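You operate a simulated robot arm through the tools that you are given. There is no shell and no other tool. Be economical: measure what you need, move in short steps, check, and stop when the job is done.

You run a simulated robot arm. Do the job below in one go: nothing can be reset, and whatever is moved stays where it is left.

Task
Put the steel sample can labelled "75" from the top of the green bench on top of the pipe plug there. Then fetch the check valve with the earliest date from the top of the green bench and set it on top of the blue seal box. Then put one of the weir blocks from the inside of the orange tray on the blue blanking disc. Do these in the order given. Set down upright: check valve.

It is judged by the outcome, as a careful person would: the job done as asked, and still so three seconds after it is handed in. It fails if anything else is knocked over, pushed out of place, dropped, spilled or broken. A push-on lid holds only when it is set on centred and level and pressed home; a screw cap is set on level and turned clockwise until tight.

Robot
A 6-joint arm with a two-finger gripper on a trunk, on a base that drives. Base frame: it is fixed to the floor where the robot stands at the start and does not move with it; the origin is under the middle of the robot, x ahead of it, y to its left, z up. Readings come in mm, degrees, newtons and seconds.
Its first joint turns from -166.0 to 166.0 degrees. Places, roughly: blue blanking disc [750, -7000, 750]; weir block [750, -4000, 750]. Payload 3.43 kg.
The TCP is the grasp point between the finger pads, 20 mm short of the fingertips. In the tool frame z runs along the fingers and y along their closing line. The gripper opens to 190 mm. The gripper's body begins 248 mm behind the TCP.
Orientation is told as [roll, pitch, yaw] about the base's x, y, z axes, in that order, counted from this pose: with the fingers straight down and closing along the base's y, the tool's x points along the base's -x, its y along +y and its z along -z.

Tools
- The arm moves only by the tool play_rows. Its argument "commands" is a list of rows, each a list of 7 numbers: the shift along the base's x, y, z in mm, then the turn, a rotation vector about the base's x, y, z in degrees, then the gripper command, from -1 (shut) to 1 (fully open), values between in proportion. In form: [[x, y, z, rx, ry, rz, jaw], ...]. A call has 1 to 8 rows; each row is the pose to reach, as a shift and turn from the pose commanded when the call began. Rows are played at 5 a second. More than 50 mm and 8.6 degrees between two rows, or a gripper value outside its range, and nothing of the call is played. A pose out of reach is approached as far as the arm can. The call stops where the force on the tool passes 40 N (or 10 N more than at its start, if that is more) or the arm is blocked; 0.2 s more then pass. Each finger travels about 153 mm/s and halts on what it meets, pressing with about 21 N; the grip force reading is that of the motor and also rises with nothing between the fingers. The clock runs only during rows and for 0.2 s after the last one: add rows that repeat a pose to give the fingers time. It gives the time, the measured TCP pose, the force on the tool (base axes), the opening and the grip force at its end, in the units of the frame above (readings bear some noise), with the torque about the TCP (base axes, N m) and any sound that the robot's microphone picked up.
- Cameras (640 x 400 px; columns grow to the right, rows downward): "scene" is now at [60.5, 232.1, 1618.1]; the picture's right is [0.17, -0.99, -0.00], its down [-0.70, -0.12, -0.71] and it looks along [0.70, 0.12, -0.71] (base axes); focal length 269 px, centre (320, 200). "wrist" rides on the gripper at [70, -8, -288] in the tool frame; the picture's right is [0.12, 0.99, 0.00], its down [-0.96, 0.12, -0.25] and it looks along [-0.24, 0.03, 0.97] (tool axes); focal length 261 px, centre (320, 200). There is no depth. A picture from a camera that has moved, and an enlarged one, comes with that camera's place and axes in the base frame and with its lens. The place of the scene camera against the robot may be out by one fixed shift of up to 12 mm in any direction.
- capture(camera): a new picture of that camera. No time passes.
- raise_lower(by): slides the trunk up (or, below 0, down) by that many mm; the arm and the scene camera ride with it, the base frame stays. It gives what a move gives, with no picture.
- roll_base(legs): drives the robot by 1 to 6 legs, each [ahead, turn to the left] in mm and degrees, along the robot's own axes; the way and the turn of a leg run together, so that a leg with both is an arc; at most 1500 mm and 180 degrees a leg. The arm and the cameras ride along, it lands a little off, and it stops where it bumps. It gives what a move gives.
- head_to(pan, tilt): turns the head with the scene camera to pan (to the left, within 120 degrees either way) and tilt (down, from -29 to 69), counted from straight ahead of the robot. It gives what a move gives.
- enlarge(camera, box): a new picture of the part [left, top, right, bottom] of that camera's present view, enlarged. No time passes.
- hand_in(): hands the job in; it is judged then, once.

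Go step by step. Nothing tells you exact positions but the pictures and the camera data: compare them with the known pose of the tool, close in by small moves and look again before you grip or let go. The budget is 165 turns and 112 pictures, counting those below and the enlarged ones. Unless the task says otherwise, let go and move clear before handing in, and close with one line.

The tools are called after ">>>" as a command line: name --pt "numbers of a row" for each row, then --argument value for the rest, lists and objects as JSON in quotes. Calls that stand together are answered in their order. play_rows: Moves the arm, as the interface text tells. Its arguments: {"type":"object","properties":{"commands":{"type":"array","items":{"type":"array","items":{"type":"number"}}}},"required":["commands"]} The other tools are called the same way: raise_lower (by) slides the trunk up or down; roll_base (legs) drives the base; head_to (pan, tilt) turns the head that bears the scene camera; capture (camera) takes a picture; enlarge (camera, box) takes an enlarged picture of a part of a camera's view; hand_in () hands the job in.

At the start:

```text
time: 0.0
position: [620.5, 81.1, 1266.0]
tcp_rot: [-0.1, 0.1, -0.2]
force: [-0.2, -0.1, -0.3]
ft_torque: [-0.02, 0.0, -0.02]
gripper_width: 190.1
finger_force: 0.0
trunk travel left (down, up): [-200.0, 240.0]
robot x, y, heading: [-0.3, 18.0, 0.1]
head pan, tilt: [9.6, 44.9]
```

scene: 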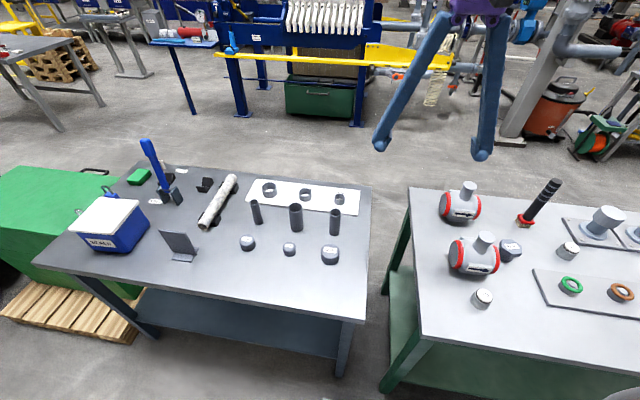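
wrist: 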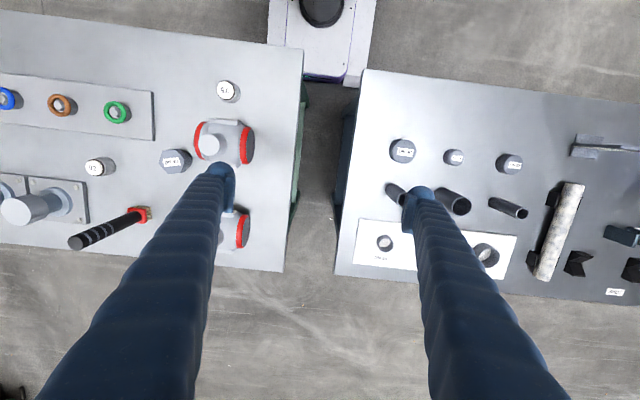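

I see a green-framed bench on the right with two check valves, cans and a possible pipe plug, and a grey-blue bench on the left with a blue box. I'll zoom in on both benches.

>>> enlarge --camera "scene" --box '[400, 160, 640, 310]'

>>> enlarge --camera "wrist" --box '[0, 60, 320, 260]'

>>> enlarge --camera "scene" --box '[60, 120, 380, 320]'

>>> head_to --pan -35 --tilt 45

```text
2.67 times, centred on (520, 235) of scene
camera zoom: at [60.5, 232.1, 1618.1], right [0.17, -0.99, 0.0], down [-0.7, -0.12, -0.71], along [0.7, 0.12, -0.71], focal length 718 px, centre (-213, 107)
```

zoom: 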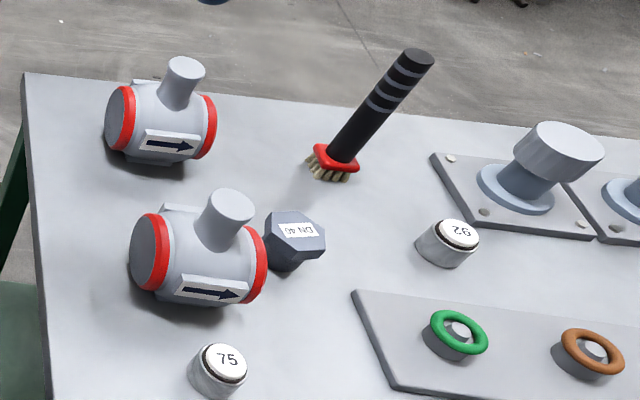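

```text
2.00 times, centred on (160, 160) of wrist
camera zoom: at [550.9, 74.1, 1552.0], right [-0.12, 0.99, 0.0], down [0.96, 0.11, 0.25], along [0.25, 0.03, -0.97], focal length 521 px, centre (640, 280)
```

zoom: 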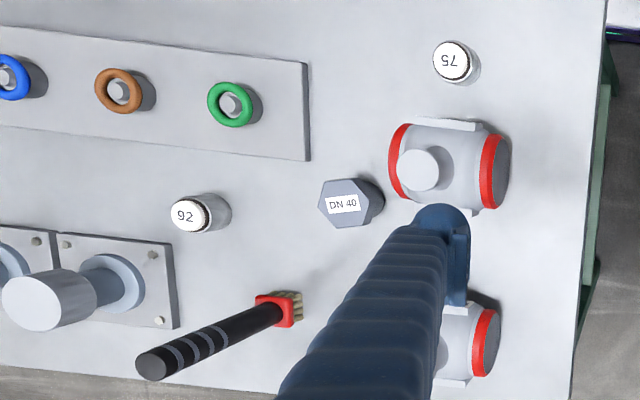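

```text
2.00 times, centred on (220, 220) of scene
camera zoom: at [60.5, 232.1, 1618.1], right [0.17, -0.99, 0.0], down [-0.7, -0.12, -0.71], along [0.7, 0.12, -0.71], focal length 539 px, centre (520, 160)
```

zoom: 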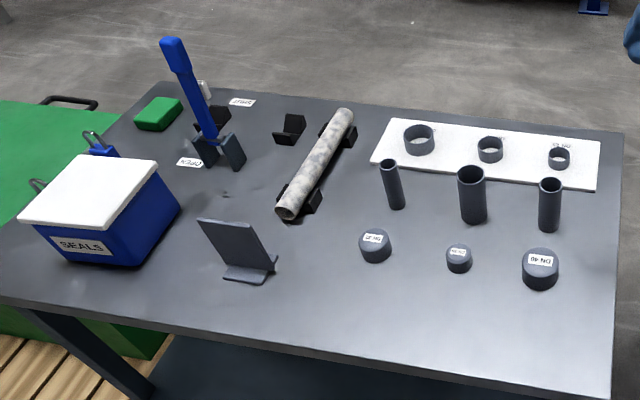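

```text
time: 1.1
position: [620.9, 79.9, 1265.6]
tcp_rot: [0.1, 0.0, -0.1]
force: [-0.1, 0.2, 0.6]
ft_torque: [0.06, 0.0, -0.01]
gripper_width: 189.9
finger_force: 0.1
trunk travel left (down, up): [-200.0, 240.0]
robot x, y, heading: [-3.8, 17.5, 0.1]
head pan, tilt: [-35.0, 45.0]
```

The hex item marked "DN 40" on the green bench looks like the pipe plug, and can "75" sits near the bench edge. Next I look at the rest of the green bench.

>>> capture --camera "scene"

```text
106 pictures are left
camera scene: at [46.9, 171.3, 1618.1], right [-0.57, -0.82, 0.0], down [-0.58, 0.41, -0.71], along [0.58, -0.4, -0.71], focal length 269 px, centre (320, 200)
```

scene: 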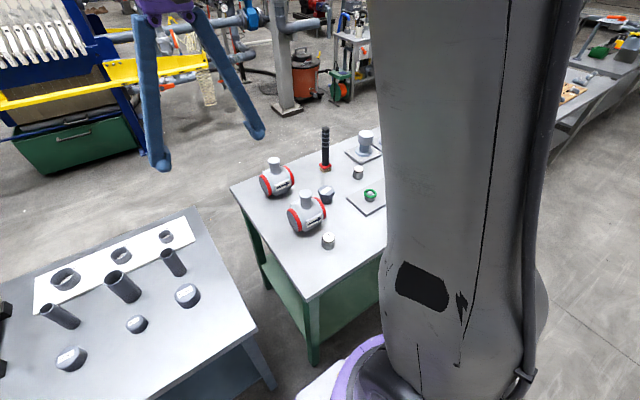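

Rough fixes put can 75 at about (483,-160), the plug at (672,-293), and the valves at (616,-171) and (830,-166). The date plates seem to be on the valves' far sides, so I'll turn the wrist camera round to look back at them.

>>> play_rows --pt "10 -30 0 0 0 -8.5 1" --pt "20 -60 0 0 0 -17 1" --pt "30 -90 0 0 0 -25.5 1" --pt "40 -120 0 0 0 -34 1" --pt "50 -150 0 0 0 -42.5 1" --pt "60 -180 0 0 0 -51 1" --pt "70 -210 0 0 0 -59.5 1" --pt "80 -240 0 0 0 -68 1"

>>> play_rows --pt "10 0 0 0 0 -8.5 1" --pt "20 0 0 0 0 -17 1" --pt "30 0 0 0 0 -25.5 1" --pt "40 0 0 0 0 -34 1" --pt "50 0 0 0 0 -42.5 1" --pt "60 0 0 0 0 -51 1" --pt "70 0 0 0 0 -59.5 1" --pt "80 0 0 0 0 -68 1"

>>> play_rows --pt "15 0 0 0 0 -8.5 1" --pt "30 0 0 0 0 -17 1" --pt "45 0 0 0 0 -25.5 1" --pt "60 0 0 0 0 -34 1" --pt "75 0 0 0 0 -42.5 1" --pt "75 0 0 0 0 -42.5 1"

>>> capture --camera "wrist"

```text
time: 2.9
position: [702.4, -158.8, 1265.7]
tcp_rot: [0.0, 0.0, -68.3]
force: [0.2, -0.5, -0.3]
ft_torque: [0.0, 0.02, 0.01]
gripper_width: 190.0
finger_force: 0.1
trunk travel left (down, up): [-200.0, 240.0]
robot x, y, heading: [1.4, 15.8, -0.1]
head pan, tilt: [-35.0, 45.0]
```

```text
time: 4.7
position: [781.0, -159.2, 1264.1]
tcp_rot: [-0.1, -0.1, -136.4]
force: [-0.8, -0.3, -0.1]
ft_torque: [-0.03, 0.01, -0.03]
gripper_width: 190.0
finger_force: 0.1
trunk travel left (down, up): [-200.0, 240.0]
robot x, y, heading: [0.1, 13.0, 0.3]
head pan, tilt: [-35.0, 45.0]
```

```text
time: 6.1
position: [855.0, -159.8, 1267.0]
tcp_rot: [0.0, 0.1, -178.7]
force: [0.3, -0.6, 0.1]
ft_torque: [0.02, -0.02, -0.01]
gripper_width: 190.0
finger_force: 0.1
trunk travel left (down, up): [-200.0, 240.0]
robot x, y, heading: [4.1, 20.7, 0.3]
head pan, tilt: [-35.0, 45.0]
```

```text
105 pictures are left
camera wrist: at [926.2, -148.2, 1552.9], right [0.14, -0.99, 0.0], down [-0.96, -0.14, 0.25], along [-0.25, -0.03, -0.97], focal length 261 px, centre (320, 200)
```

wrist: 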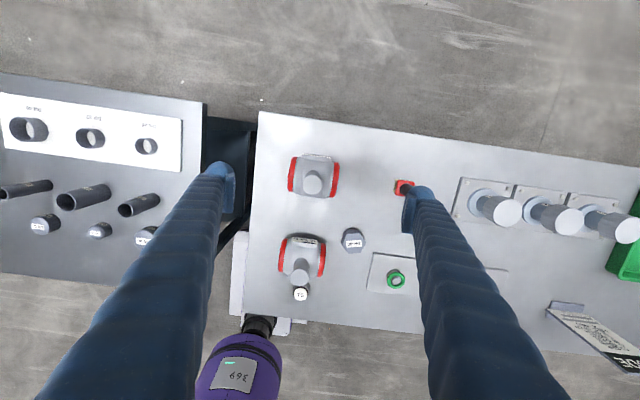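

The wrist now looks back and a plate shows on the near valve's far side. I'll zoom in.

>>> enlarge --camera "wrist" --box '[240, 130, 400, 310]'

>>> play_rows --pt "20 0 0 0 6 0 1" --pt "40 0 0 0 12 0 1" --pt "50 0 0 0 18 0 1" --pt "60 0 0 0 24 0 1" --pt "60 0 0 0 30 0 1" --pt "60 0 0 0 30 0 1"

>>> capture --camera "wrist"

```text
2.22 times, centred on (320, 220) of wrist
camera zoom: at [926.2, -148.2, 1552.9], right [0.14, -0.99, 0.0], down [-0.96, -0.14, 0.25], along [-0.25, -0.03, -0.97], focal length 579 px, centre (320, 156)
```

zoom: 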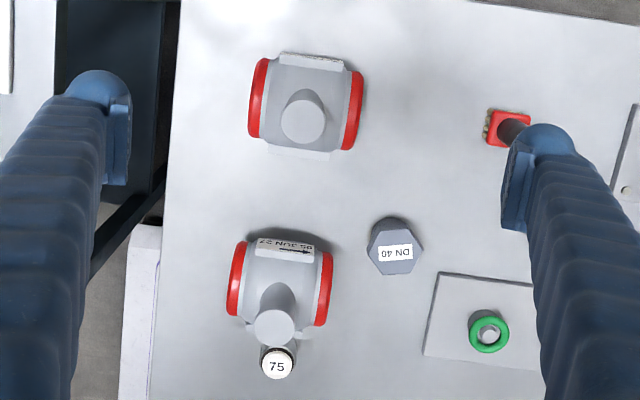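

```text
time: 7.5
position: [731.1, -129.3, 1179.4]
tcp_rot: [-0.6, -29.4, -178.4]
force: [0.1, 1.1, 0.9]
ft_torque: [-0.06, -0.11, -0.01]
gripper_width: 190.1
finger_force: 0.2
out of reach, approached as far as the arm can: row 1, 2, 3, 4, 5, 6
trunk travel left (down, up): [-200.0, 240.0]
robot x, y, heading: [1.4, 13.0, 0.3]
head pan, tilt: [-35.0, 45.0]
```

```text
103 pictures are left
camera wrist: at [934.3, -118.0, 1393.8], right [0.12, -0.99, -0.07], down [-0.71, -0.14, 0.69], along [-0.69, -0.04, -0.72], focal length 261 px, centre (320, 200)
```

wrist: 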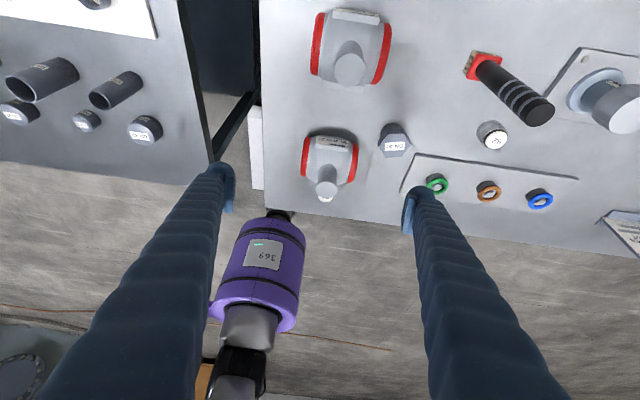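

>>> enlarge --camera "wrist" --box '[280, 0, 420, 90]'

>>> enlarge --camera "wrist" --box '[280, 120, 380, 210]'

```text
4.44 times, centred on (350, 45) of wrist
camera zoom: at [934.3, -118.0, 1393.8], right [0.12, -0.99, -0.07], down [-0.71, -0.14, 0.69], along [-0.69, -0.04, -0.72], focal length 1158 px, centre (187, 889)
```

zoom: 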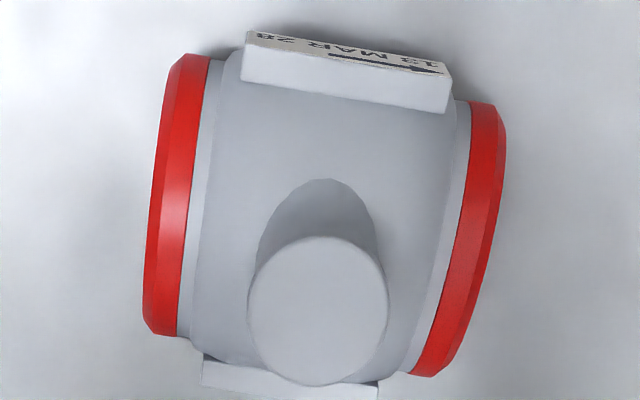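

```text
4.44 times, centred on (330, 165) of wrist
camera zoom: at [934.3, -118.0, 1393.8], right [0.12, -0.99, -0.07], down [-0.71, -0.14, 0.69], along [-0.69, -0.04, -0.72], focal length 1158 px, centre (276, 356)
```

zoom: 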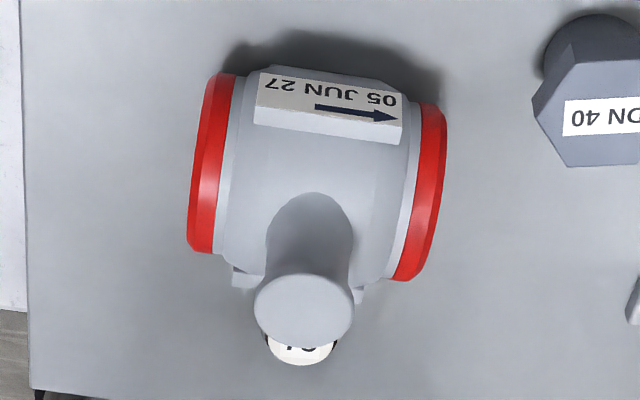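

The near valve reads 05 JUN 27 and the far one MAR 28, so the near valve is the earlier so far. I'll level the tool and look over the rest of the green bench for any third valve.

>>> play_rows --pt "-10 0 20 0 -7.5 0 0.3" --pt "-20 0 40 0 -15 0 0.0" --pt "-30 0 60 0 -22.5 0 0.0" --pt "-40 0 80 0 -30 0 0.0" --pt "-40 0 80 0 -30 0 0.0"

>>> head_to --pan -70 --tilt 40

>>> capture --camera "scene"

>>> capture --camera "wrist"

```text
time: 8.7
position: [692.2, -130.2, 1255.4]
tcp_rot: [0.0, -0.1, -178.7]
force: [0.1, 0.2, -0.1]
ft_torque: [-0.02, 0.06, 0.04]
gripper_width: 94.9
finger_force: 0.0
trunk travel left (down, up): [-200.0, 240.0]
robot x, y, heading: [1.6, 16.0, 0.1]
head pan, tilt: [-35.0, 45.0]
```

```text
time: 9.7
position: [691.1, -130.6, 1257.8]
tcp_rot: [0.0, 0.0, -178.7]
force: [-0.6, 0.3, 0.0]
ft_torque: [0.0, 0.05, 0.03]
gripper_width: 95.0
finger_force: 0.0
trunk travel left (down, up): [-200.0, 240.0]
robot x, y, heading: [0.6, 14.7, 0.1]
head pan, tilt: [-70.0, 40.0]
```

```text
100 pictures are left
camera scene: at [9.6, 138.5, 1625.3], right [-0.94, -0.34, 0.0], down [-0.22, 0.6, -0.77], along [0.26, -0.72, -0.64], focal length 269 px, centre (320, 200)
```

scene: 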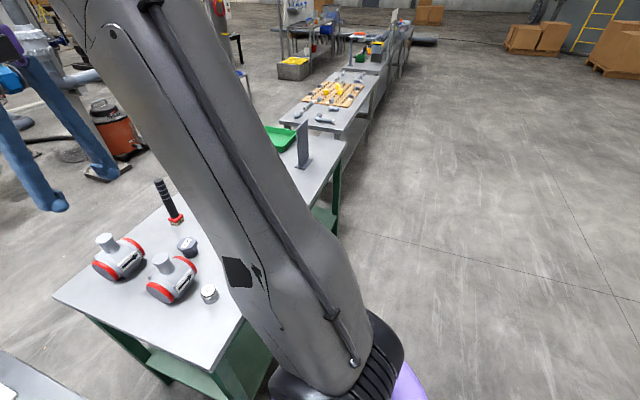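

```text
99 pictures are left
camera wrist: at [761.4, -119.0, 1544.4], right [0.14, -0.99, 0.0], down [-0.96, -0.14, 0.25], along [-0.25, -0.04, -0.97], focal length 261 px, centre (320, 200)
```

wrist: 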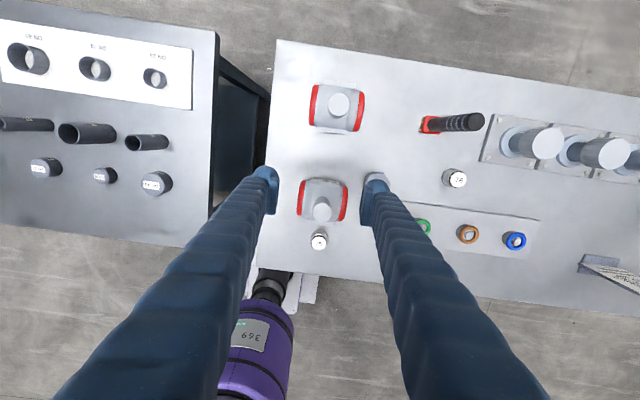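

Still two valves visible. I'll turn so that the jaws close along x and move over can 75.

>>> play_rows --pt "-20 0 0 0 0 8.5 0" --pt "-45 0 0 0 0 17 0" --pt "-70 0 0 0 0 25.5 0" --pt "-95 0 0 0 0 34 0" --pt "-120 0 0 0 0 42.5 0" --pt "-140 0 0 0 0 51 0" --pt "-160 0 0 0 0 59.5 0" --pt "-180 -10 0 0 0 68 0"

>>> play_rows --pt "-10 -10 -35 0 0 8.5 0" --pt "-20 -15 -75 0 0 17 0" --pt "-25 -20 -115 0 0 20.7 0" --pt "-28 -20 -155 0 0 20.7 0" --pt "-28 -20 -155 0 0 20.7 0"

>>> capture --camera "wrist"

>>> capture --camera "scene"

```text
time: 11.5
position: [509.1, -140.1, 1258.8]
tcp_rot: [0.0, 0.0, -110.6]
force: [-0.5, 0.8, 0.4]
ft_torque: [-0.01, -0.01, 0.02]
gripper_width: 95.1
finger_force: 0.0
trunk travel left (down, up): [-200.0, 240.0]
robot x, y, heading: [2.1, 19.9, 0.2]
head pan, tilt: [-70.0, 40.0]
```

```text
time: 12.7
position: [483.0, -161.7, 1102.2]
tcp_rot: [0.0, 0.0, -90.0]
force: [0.1, 0.3, 0.1]
ft_torque: [0.05, -0.03, 0.0]
gripper_width: 95.1
finger_force: 0.0
trunk travel left (down, up): [-200.0, 240.0]
robot x, y, heading: [0.6, 15.0, -0.1]
head pan, tilt: [-70.0, 40.0]
```

```text
98 pictures are left
camera wrist: at [474.1, -89.1, 1390.0], right [0.99, 0.12, 0.0], down [0.12, -0.96, 0.25], along [0.03, -0.25, -0.97], focal length 261 px, centre (320, 200)
```

wrist: 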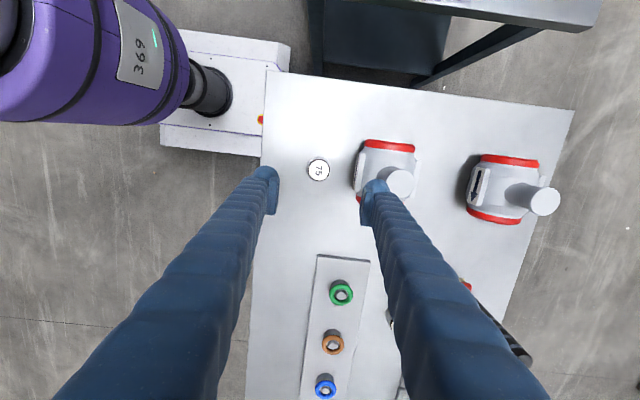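

```text
97 pictures are left
camera scene: at [8.8, 138.3, 1625.4], right [-0.94, -0.34, 0.0], down [-0.22, 0.6, -0.77], along [0.26, -0.72, -0.64], focal length 269 px, centre (320, 200)
```

scene: 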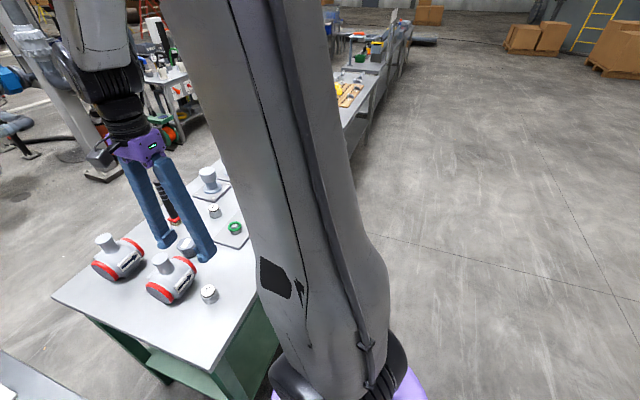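

The can is at about (478,-158) with its top near z 900. I'll descend partway and re-check.

>>> play_rows --pt "-3 2 -40 0 0 0 0" --pt "-5 4 -80 0 0 0 0" --pt "-5 4 -120 0 0 0 0" --pt "-5 4 -150 0 0 0 0" --pt "-5 4 -150 0 0 0 0"

>>> enlarge --camera "wrist" --box '[200, 60, 440, 210]'

>>> head_to --pan -15 --tilt 50

>>> capture --camera "scene"

```text
time: 13.9
position: [476.9, -156.8, 954.0]
tcp_rot: [0.0, -0.1, -90.1]
force: [1.0, -0.4, 1.1]
ft_torque: [0.02, -0.02, -0.02]
gripper_width: 94.9
finger_force: 0.1
trunk travel left (down, up): [-200.0, 240.0]
robot x, y, heading: [-0.6, 17.8, 0.1]
head pan, tilt: [-70.0, 40.0]
```

```text
2.67 times, centred on (320, 135) of wrist
camera zoom: at [468.2, -85.2, 1239.8], right [0.99, 0.12, 0.0], down [0.12, -0.96, 0.25], along [0.03, -0.25, -0.97], focal length 695 px, centre (320, 373)
```

zoom: 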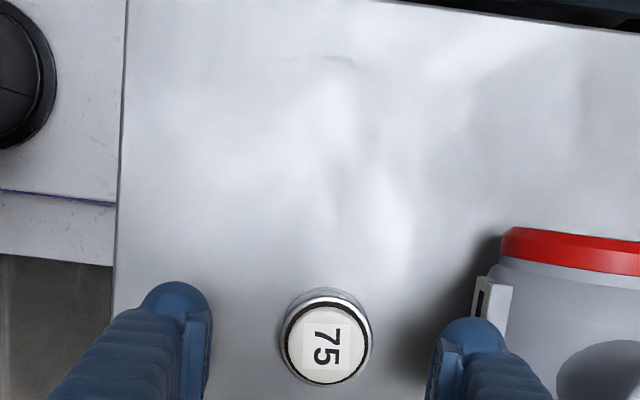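

```text
time: 15.2
position: [477.9, -157.0, 953.1]
tcp_rot: [0.0, 0.0, -90.1]
force: [0.7, -0.1, -0.3]
ft_torque: [0.01, -0.02, -0.02]
gripper_width: 94.9
finger_force: 0.0
trunk travel left (down, up): [-200.0, 240.0]
robot x, y, heading: [0.2, 14.8, -0.0]
head pan, tilt: [-15.0, 50.0]
```

```text
95 pictures are left
camera scene: at [54.5, 198.4, 1611.1], right [-0.26, -0.97, 0.0], down [-0.74, 0.2, -0.64], along [0.62, -0.17, -0.77], focal length 269 px, centre (320, 200)
```

scene: 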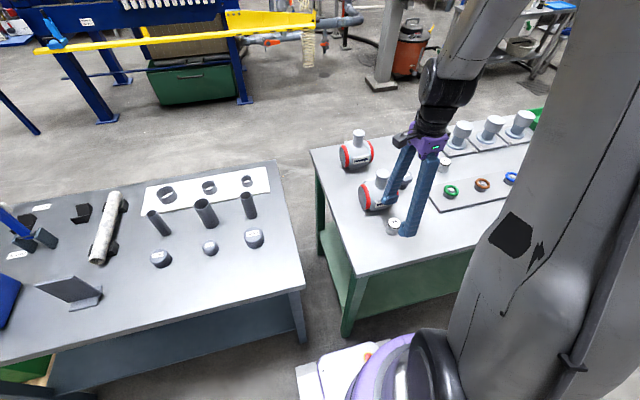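

The can is centred between the fingers at (479.5,-156). I'll lower to grasp height and grip.

>>> play_rows --pt "1 1 -30 0 0 0 -0.1" --pt "2 1 -55 0 0 0 -0.2" --pt "2 1 -65 0 0 0 -0.25" --pt "2 1 -65 0 0 0 -0.25"

>>> capture --camera "scene"

>>> enlarge --camera "scene" --box '[330, 120, 490, 260]'

```text
time: 16.2
position: [479.8, -156.1, 888.2]
tcp_rot: [-0.1, 0.0, -90.0]
force: [0.2, -0.2, 0.2]
ft_torque: [-0.02, 0.05, 0.0]
gripper_width: 71.1
finger_force: 0.1
trunk travel left (down, up): [-200.0, 240.0]
robot x, y, heading: [4.8, 14.5, 0.2]
head pan, tilt: [-15.0, 50.0]
```

```text
94 pictures are left
camera scene: at [54.7, 198.5, 1611.1], right [-0.26, -0.97, 0.0], down [-0.74, 0.2, -0.64], along [0.62, -0.17, -0.77], focal length 269 px, centre (320, 200)
```

scene: 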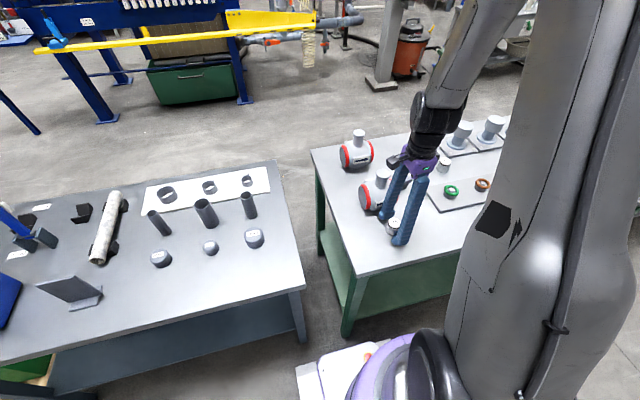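

```text
2.86 times, centred on (410, 190) of scene
camera zoom: at [54.7, 198.5, 1611.1], right [-0.26, -0.97, 0.0], down [-0.74, 0.2, -0.64], along [0.62, -0.17, -0.77], focal length 770 px, centre (63, 229)
```

zoom: 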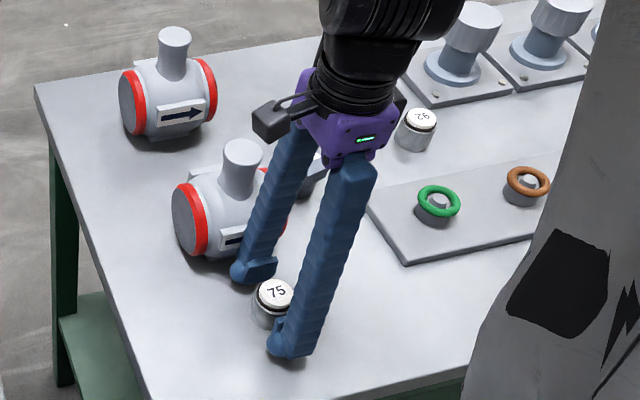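

The fingers straddle the can; I'll close and then lift slightly.

>>> play_rows --pt "0 0 0 0 0 0 -0.6" --pt "0 0 0 0 0 0 -1" --pt "0 0 0 0 0 0 -1"

>>> play_rows --pt "0 0 30 0 0 0 -1" --pt "0 0 60 0 0 0 -1" --pt "0 0 80 0 0 0 -1" --pt "0 0 80 0 0 0 -1"

>>> enlarge --camera "scene" --box '[330, 120, 490, 260]'

>>> capture --camera "wrist"

```text
time: 17.0
position: [478.6, -155.7, 887.8]
tcp_rot: [0.1, 0.0, -90.1]
force: [-0.3, -0.7, -0.4]
ft_torque: [0.0, -0.01, 0.01]
gripper_width: 46.3
finger_force: 21.0
trunk travel left (down, up): [-200.0, 240.0]
robot x, y, heading: [0.9, 14.9, 0.1]
head pan, tilt: [-15.0, 50.0]
```

```text
time: 18.0
position: [479.9, -154.7, 968.8]
tcp_rot: [0.1, 0.1, -90.0]
force: [-0.1, -0.2, -1.4]
ft_torque: [-0.03, 0.02, 0.01]
gripper_width: 46.7
finger_force: 20.2
trunk travel left (down, up): [-200.0, 240.0]
robot x, y, heading: [-1.9, 16.6, -0.2]
head pan, tilt: [-15.0, 50.0]
```

```text
2.86 times, centred on (410, 190) of scene
camera zoom: at [54.6, 198.5, 1611.0], right [-0.26, -0.97, 0.0], down [-0.74, 0.2, -0.64], along [0.62, -0.17, -0.77], focal length 770 px, centre (63, 229)
```

zoom: 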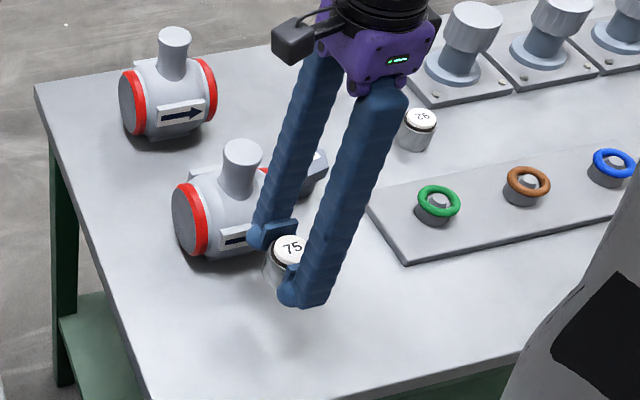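

```text
91 pictures are left
camera wrist: at [470.9, -83.8, 1255.0], right [0.99, 0.12, 0.0], down [0.12, -0.96, 0.25], along [0.03, -0.25, -0.97], focal length 261 px, centre (320, 200)
```

wrist: 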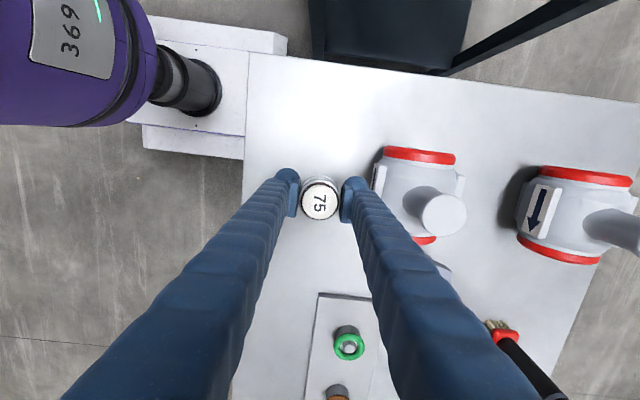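

The can is held. I'll raise it and carry it towards the plug.

>>> play_rows --pt "0 0 45 0 0 0 -1" --pt "0 -20 90 0 0 0 -1" --pt "30 -50 110 0 0 0 -1" --pt "70 -75 110 0 0 0 -1" --pt "110 -100 110 0 0 0 -1" --pt "150 -120 110 0 0 0 -1" --pt "190 -138 110 0 0 0 -1" --pt "190 -138 110 0 0 0 -1"

>>> capture --camera "wrist"

>>> capture --camera "scene"

```text
time: 19.8
position: [669.9, -295.3, 1080.0]
tcp_rot: [0.1, 0.0, -90.0]
force: [-0.5, -0.4, -1.6]
ft_torque: [0.08, -0.01, -0.01]
gripper_width: 46.5
finger_force: 21.0
trunk travel left (down, up): [-200.0, 240.0]
robot x, y, heading: [-2.1, 16.3, 0.3]
head pan, tilt: [-15.0, 50.0]
```

```text
90 pictures are left
camera wrist: at [661.5, -223.2, 1366.4], right [0.99, 0.12, 0.0], down [0.12, -0.96, 0.25], along [0.03, -0.25, -0.97], focal length 261 px, centre (320, 200)
```

wrist: 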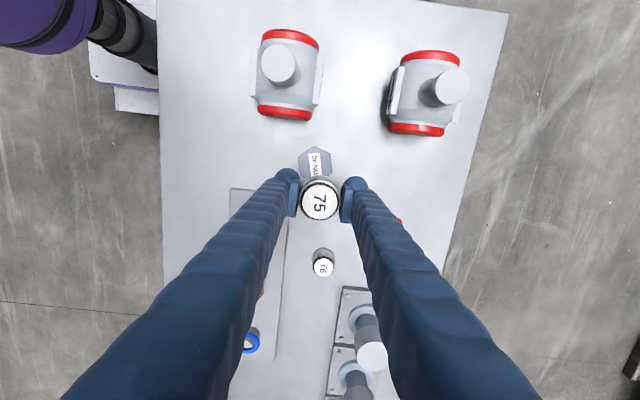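

```text
89 pictures are left
camera scene: at [54.4, 198.2, 1611.2], right [-0.26, -0.97, 0.0], down [-0.74, 0.2, -0.64], along [0.62, -0.17, -0.77], focal length 269 px, centre (320, 200)
```

scene: 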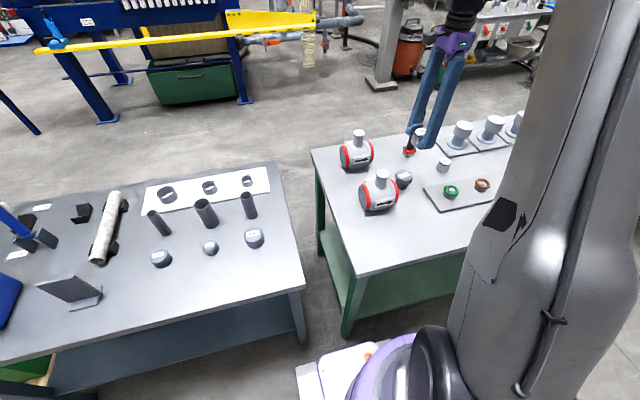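

>>> play_rows --pt "0 -30 0 0 0 0 -1" --pt "0 -45 -15 0 0 0 -1" --pt "0 -45 -15 0 0 0 -1"

>>> enlarge --camera "wrist" --box '[240, 90, 400, 220]'

>>> enlarge --camera "scene" --box '[340, 110, 460, 220]'

```text
time: 20.6
position: [670.0, -339.0, 1063.8]
tcp_rot: [0.0, 0.1, -90.0]
force: [0.0, 0.0, -1.1]
ft_torque: [-0.02, -0.03, 0.03]
gripper_width: 46.1
finger_force: 21.3
trunk travel left (down, up): [-200.0, 240.0]
robot x, y, heading: [-2.9, 15.7, 0.0]
head pan, tilt: [-15.0, 50.0]
```

```text
3.08 times, centred on (320, 155) of wrist
camera zoom: at [662.0, -267.7, 1350.7], right [0.99, 0.12, 0.0], down [0.12, -0.96, 0.25], along [0.03, -0.25, -0.97], focal length 802 px, centre (320, 338)
```

zoom: 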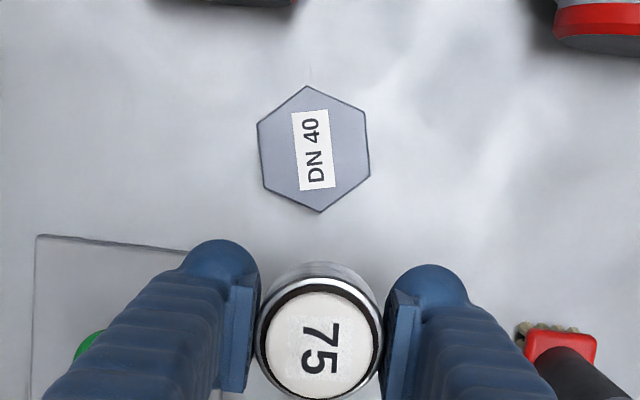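

```text
3.64 times, centred on (400, 165) of scene
camera zoom: at [54.9, 198.3, 1611.1], right [-0.26, -0.97, 0.0], down [-0.74, 0.2, -0.64], along [0.62, -0.17, -0.77], focal length 980 px, centre (29, 327)
```

zoom: 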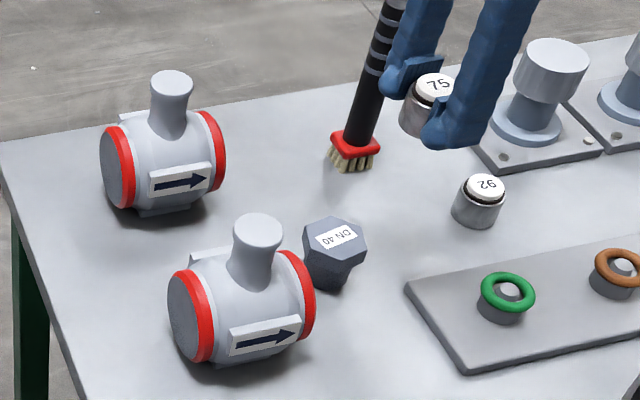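

The plug's top centre is at about (659.5,-278). I'll move the can over it and lower to just above.

>>> play_rows --pt "-5 30 0 0 0 0 -1" --pt "-10.5 61 0 0 0 0 -1" --pt "-10.5 61 -40 0 0 0 -1" --pt "-10.5 61 -80 0 0 0 -1" --pt "-10.5 61 -105 0 0 0 -1" --pt "-10.5 61 -105 0 0 0 -1"

>>> enlarge --camera "wrist" --box '[240, 110, 400, 240]'

>>> enlarge --camera "scene" --box '[340, 110, 460, 220]'

```text
time: 22.0
position: [658.3, -278.7, 958.4]
tcp_rot: [0.0, 0.1, -90.0]
force: [0.2, -0.1, -1.4]
ft_torque: [0.01, 0.02, 0.04]
gripper_width: 46.4
finger_force: 21.3
trunk travel left (down, up): [-200.0, 240.0]
robot x, y, heading: [0.1, 16.3, 0.2]
head pan, tilt: [-15.0, 50.0]
```

```text
3.08 times, centred on (320, 175) of wrist
camera zoom: at [651.1, -206.4, 1245.1], right [0.99, 0.12, 0.0], down [0.12, -0.96, 0.25], along [0.03, -0.25, -0.97], focal length 802 px, centre (320, 277)
```

zoom: 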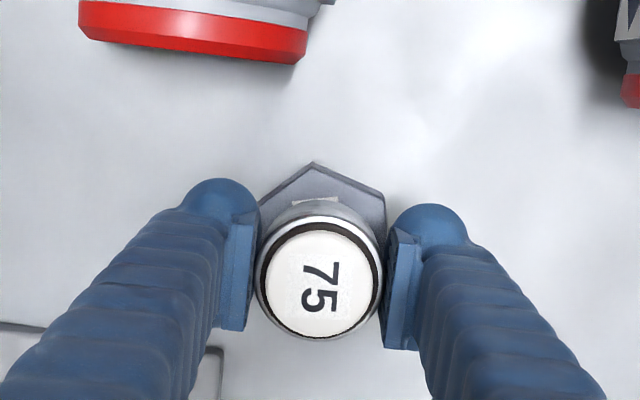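

```text
3.64 times, centred on (400, 165) of scene
camera zoom: at [54.9, 198.4, 1611.1], right [-0.26, -0.97, 0.0], down [-0.74, 0.2, -0.64], along [0.62, -0.17, -0.77], focal length 980 px, centre (29, 327)
```

zoom: 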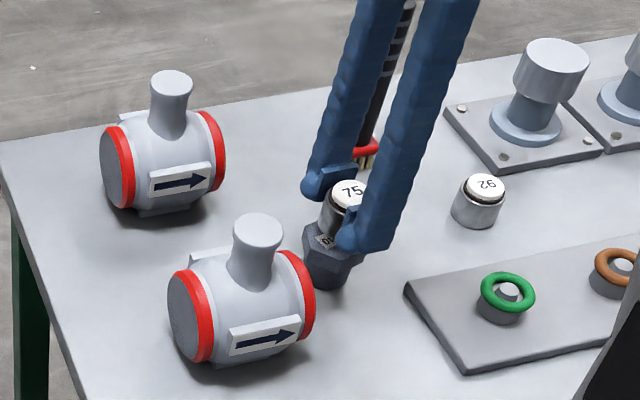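

Alignment looks good. I'll lower in small steps until contact.

>>> play_rows --pt "0.5 0 -5 0 0 0 -1" --pt "0.5 0 -10 0 0 0 -1" --pt "0.5 0 -14 0 0 0 -1" --pt "0.5 0 -14 0 0 0 -1"

>>> enlarge --camera "scene" --box '[380, 140, 430, 190]'

```text
time: 23.0
position: [660.1, -278.7, 945.8]
tcp_rot: [-0.1, 0.0, -90.0]
force: [-0.2, 0.1, -1.7]
ft_torque: [-0.03, 0.01, 0.03]
gripper_width: 46.3
finger_force: 21.5
trunk travel left (down, up): [-200.0, 240.0]
robot x, y, heading: [0.7, 13.7, -0.2]
head pan, tilt: [-15.0, 50.0]
```

```text
8.00 times, centred on (405, 165) of scene
camera zoom: at [55.0, 198.4, 1611.1], right [-0.26, -0.97, 0.0], down [-0.74, 0.2, -0.64], along [0.62, -0.17, -0.77], focal length 2155 px, centre (-360, 480)
```

zoom: 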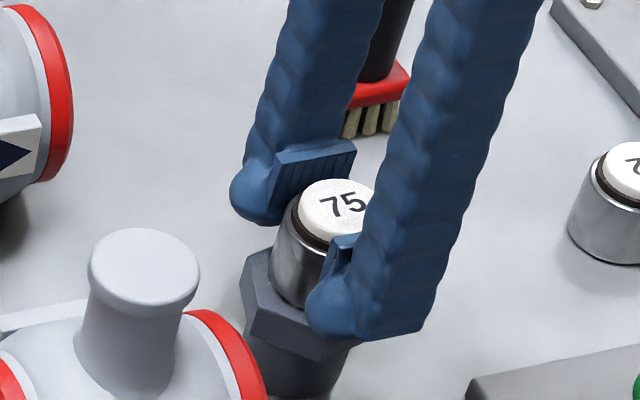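

>>> play_rows --pt "0 0 -2 0 0 0 -1" --pt "0 0 -4 0 0 0 -1" --pt "0 0 -4 0 0 0 -1"

>>> play_rows --pt "0 0 -2 0 0 0 -1" --pt "0 0 -3 0 0 0 -1"

```text
time: 23.8
position: [658.9, -277.3, 941.9]
tcp_rot: [0.1, 0.0, -90.0]
force: [0.4, -2.1, 17.0]
ft_torque: [-0.06, -0.06, 0.13]
gripper_width: 46.4
finger_force: 21.2
trunk travel left (down, up): [-200.0, 240.0]
robot x, y, heading: [-1.0, 15.6, -0.0]
head pan, tilt: [-15.0, 50.0]
```

```text
time: 24.4
position: [659.0, -278.3, 938.2]
tcp_rot: [0.0, 0.0, -90.1]
force: [3.4, -1.5, 17.4]
ft_torque: [-0.07, -0.03, 0.05]
gripper_width: 45.9
finger_force: 21.6
trunk travel left (down, up): [-200.0, 240.0]
robot x, y, heading: [-0.2, 15.9, -0.1]
head pan, tilt: [-15.0, 50.0]
```

Contact was made at about z 942. I'll open slightly, check, then go up.

>>> play_rows --pt "0 0 1 0 0 0 -0.35" --pt "0 0 1 0 0 0 -0.3" --pt "0 0 1 0 0 0 -0.3"

>>> enlarge --camera "scene" --box '[380, 140, 430, 190]'

>>> play_rows --pt "0 0 20 0 0 0 -0.3" --pt "0 0 50 0 0 0 -0.3" --pt "0 0 95 0 0 0 0" --pt "0 0 130 0 0 0 0" --pt "0 0 130 0 0 0 0"

>>> enlarge --camera "wrist" --box '[220, 20, 420, 220]'

>>> enlarge --camera "scene" --box '[340, 110, 460, 220]'

```text
time: 25.2
position: [660.3, -277.0, 938.0]
tcp_rot: [-0.2, 0.0, -90.1]
force: [0.6, -0.1, 0.5]
ft_torque: [0.02, -0.02, -0.02]
gripper_width: 66.5
finger_force: 0.1
trunk travel left (down, up): [-200.0, 240.0]
robot x, y, heading: [0.5, 17.0, 0.0]
head pan, tilt: [-15.0, 50.0]
```

```text
8.00 times, centred on (405, 165) of scene
camera zoom: at [54.8, 198.4, 1611.1], right [-0.26, -0.97, 0.0], down [-0.74, 0.2, -0.64], along [0.62, -0.17, -0.77], focal length 2155 px, centre (-360, 480)
```

zoom: 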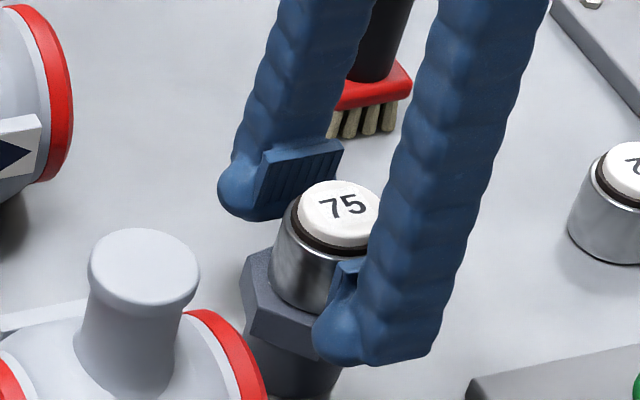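

```text
time: 26.4
position: [660.0, -277.3, 1067.8]
tcp_rot: [-0.2, 0.0, -90.0]
force: [0.3, 0.1, 1.1]
ft_torque: [-0.01, 0.0, 0.0]
gripper_width: 95.1
finger_force: 0.0
trunk travel left (down, up): [-200.0, 240.0]
robot x, y, heading: [-1.6, 16.8, -0.3]
head pan, tilt: [-15.0, 50.0]
```

```text
2.00 times, centred on (320, 120) of wrist
camera zoom: at [652.2, -205.2, 1355.1], right [0.99, 0.12, 0.0], down [0.12, -0.96, 0.25], along [0.03, -0.25, -0.97], focal length 521 px, centre (320, 360)
```

zoom: 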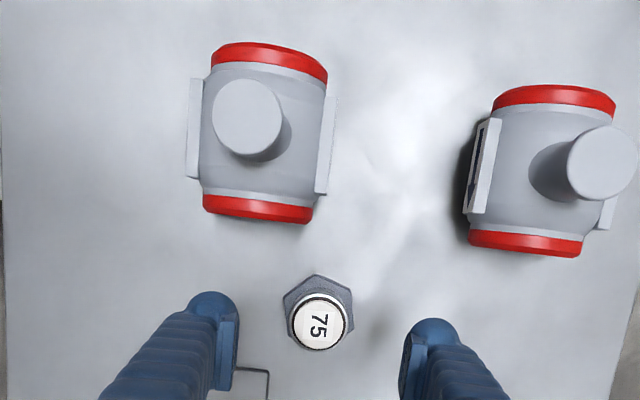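

```text
3.64 times, centred on (400, 165) of scene
camera zoom: at [55.1, 198.6, 1611.0], right [-0.26, -0.97, 0.0], down [-0.74, 0.2, -0.64], along [0.62, -0.17, -0.77], focal length 980 px, centre (29, 327)
```

zoom: 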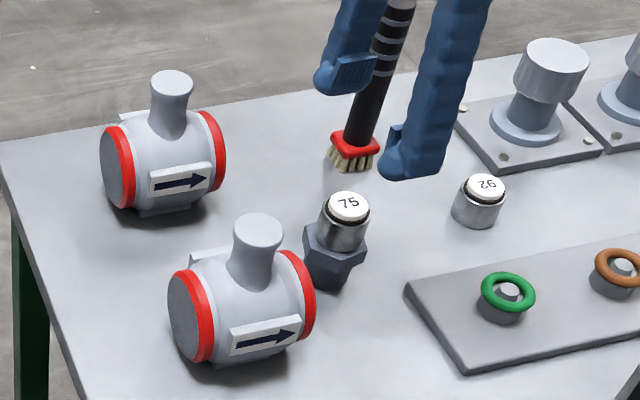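

Can 75 sits upright on the plug. Next is the near valve (05 JUN 27), whose neck top I take to be at about (598,-146,1000). I'll move above it.

>>> play_rows --pt "-20 40 10 0 0 0 0" --pt "-40 85 20 0 0 0 0" --pt "-62 131 20 0 0 0 0" --pt "-62 131 -5 0 0 0 0" --pt "-62 131 -5 0 0 0 0"

>>> enlarge --camera "wrist" --box '[220, 90, 420, 290]'

>>> enlarge --camera "scene" --box '[340, 110, 460, 220]'

```text
refused: row 2 steps farther than a row can; nothing moved
```

```text
2.00 times, centred on (320, 190) of wrist
camera zoom: at [652.2, -205.2, 1355.1], right [0.99, 0.12, 0.0], down [0.12, -0.96, 0.25], along [0.03, -0.25, -0.97], focal length 521 px, centre (320, 220)
```

zoom: 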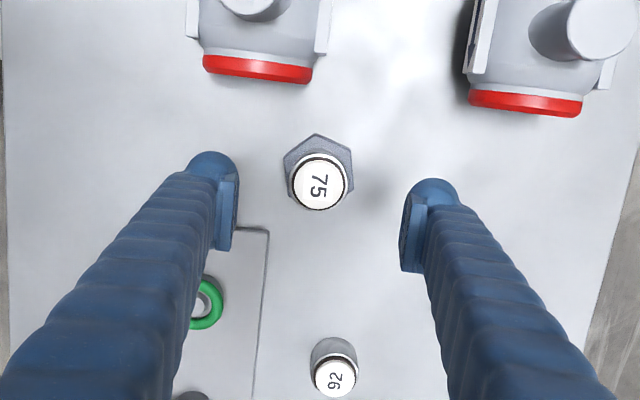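

```text
3.64 times, centred on (400, 165) of scene
camera zoom: at [55.1, 198.6, 1611.0], right [-0.26, -0.97, 0.0], down [-0.74, 0.2, -0.64], along [0.62, -0.17, -0.77], focal length 980 px, centre (29, 327)
```

zoom: 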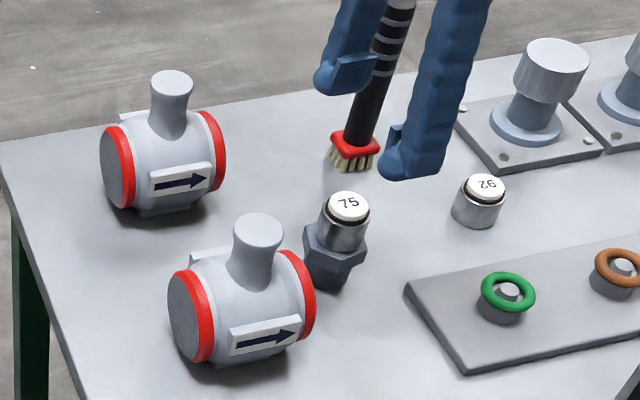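

One row was too long, so I'll redo the move in shorter steps.

>>> play_rows --pt "-15 30 10 0 0 0 0" --pt "-30 60 20 0 0 0 0" --pt "-45 95 20 0 0 0 0" --pt "-62 131 20 0 0 0 0" --pt "-62 131 -5 0 0 0 0" --pt "-62 131 -5 0 0 0 0"

>>> enlarge --camera "wrist" --box '[220, 90, 420, 290]'

>>> enlarge --camera "scene" --box '[340, 110, 460, 220]'

```text
time: 27.8
position: [596.6, -147.9, 1064.5]
tcp_rot: [0.0, 0.1, -90.1]
force: [0.3, -0.6, -0.2]
ft_torque: [0.07, 0.0, 0.03]
gripper_width: 95.0
finger_force: 0.1
trunk travel left (down, up): [-200.0, 240.0]
robot x, y, heading: [-1.2, 14.7, -0.1]
head pan, tilt: [-15.0, 50.0]
```

```text
2.00 times, centred on (320, 190) of wrist
camera zoom: at [589.1, -75.9, 1350.5], right [0.99, 0.12, 0.0], down [0.12, -0.96, 0.25], along [0.03, -0.25, -0.97], focal length 521 px, centre (320, 220)
```

zoom: 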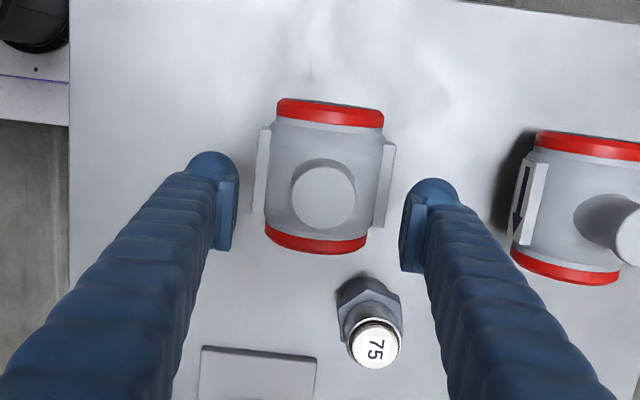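

```text
3.64 times, centred on (400, 165) of scene
camera zoom: at [54.3, 197.6, 1611.2], right [-0.26, -0.97, 0.0], down [-0.74, 0.2, -0.64], along [0.62, -0.17, -0.77], focal length 980 px, centre (29, 327)
```

zoom: 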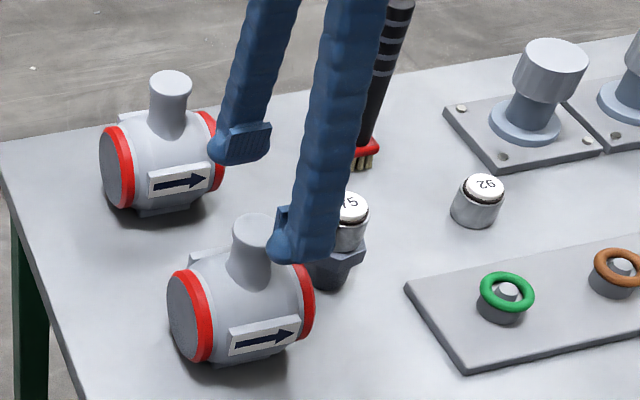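

Neck centre refined to (600.6,-150). I'll descend with the jaws narrowed to 70 mm.

>>> play_rows --pt "4 -2 0 0 0 0 -0.26" --pt "4 -2 -30 0 0 0 -0.26" --pt "4 -2 -60 0 0 0 -0.26" --pt "4 -2 -86 0 0 0 -0.26" --pt "4 -2 -86 0 0 0 -0.26"

>>> enlarge --camera "scene" --box '[350, 140, 430, 220]'

>>> enlarge --camera "wrist" --box '[220, 90, 420, 290]'

```text
time: 29.0
position: [601.0, -149.2, 977.2]
tcp_rot: [-0.1, -0.1, -90.0]
force: [0.1, 0.0, -0.4]
ft_torque: [0.0, 0.0, 0.0]
gripper_width: 70.2
finger_force: 0.1
trunk travel left (down, up): [-200.0, 240.0]
robot x, y, heading: [-0.7, 14.9, 0.1]
head pan, tilt: [-15.0, 50.0]
```

```text
5.00 times, centred on (390, 180) of scene
camera zoom: at [54.7, 198.3, 1611.1], right [-0.26, -0.97, 0.0], down [-0.74, 0.2, -0.64], along [0.62, -0.17, -0.77], focal length 1347 px, centre (-30, 300)
```

zoom: 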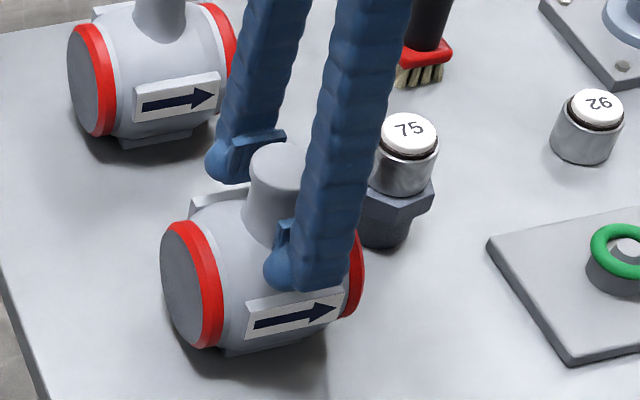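

```text
2.00 times, centred on (320, 190) of wrist
camera zoom: at [593.4, -77.5, 1263.5], right [0.99, 0.12, 0.0], down [0.12, -0.96, 0.25], along [0.03, -0.25, -0.97], focal length 521 px, centre (320, 220)
```

zoom: 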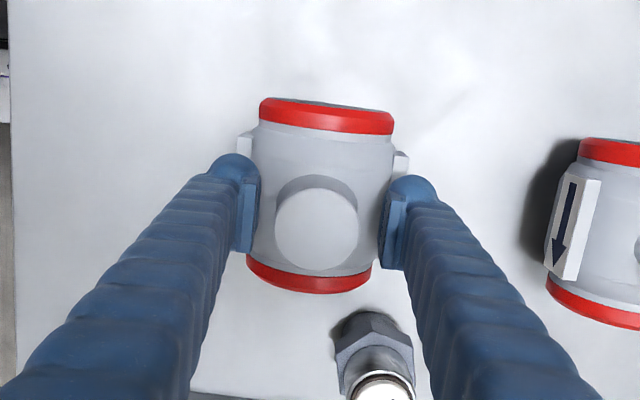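

Centred on the neck. I'll lower 5 mm, grip, and test-lift.

>>> play_rows --pt "0 -1 -5 0 0 0 -0.26" --pt "0 -1 -5 0 0 0 -0.7" --pt "0 -1 -5 0 0 0 -1" --pt "0 -1 -5 0 0 0 -1" --pt "0 -1 -5 0 0 0 -1"

>>> play_rows --pt "0 0 5 0 0 0 -1" --pt "0 0 15 0 0 0 -1" --pt "0 0 20 0 0 0 -1" --pt "0 0 20 0 0 0 -1"

>>> enlarge --camera "scene" --box '[350, 140, 430, 220]'

```text
time: 30.2
position: [600.8, -150.3, 974.1]
tcp_rot: [0.1, 0.0, -90.0]
force: [-0.4, -0.5, 34.9]
ft_torque: [0.02, 0.23, -0.04]
gripper_width: 45.4
finger_force: 21.4
trunk travel left (down, up): [-200.0, 240.0]
robot x, y, heading: [-3.9, 12.0, 0.1]
head pan, tilt: [-15.0, 50.0]
```

```text
time: 31.2
position: [600.7, -149.9, 992.7]
tcp_rot: [0.0, 0.0, -90.0]
force: [0.1, 0.2, -6.5]
ft_torque: [-0.02, 0.0, 0.02]
gripper_width: 37.0
finger_force: 20.9
trunk travel left (down, up): [-200.0, 240.0]
robot x, y, heading: [0.7, 16.7, -0.3]
head pan, tilt: [-15.0, 50.0]
```

```text
5.00 times, centred on (390, 180) of scene
camera zoom: at [55.0, 198.4, 1611.0], right [-0.26, -0.97, 0.0], down [-0.74, 0.2, -0.64], along [0.62, -0.17, -0.77], focal length 1347 px, centre (-30, 300)
```

zoom: 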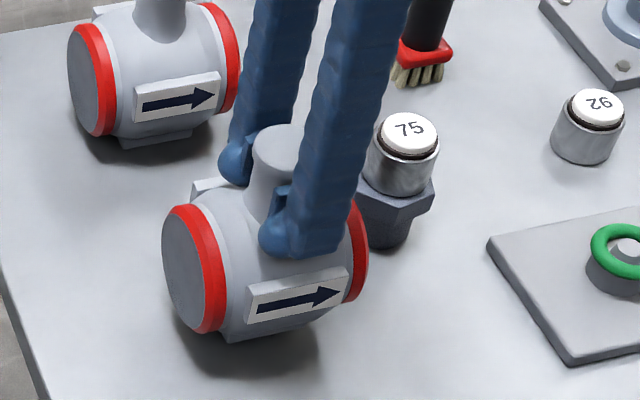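

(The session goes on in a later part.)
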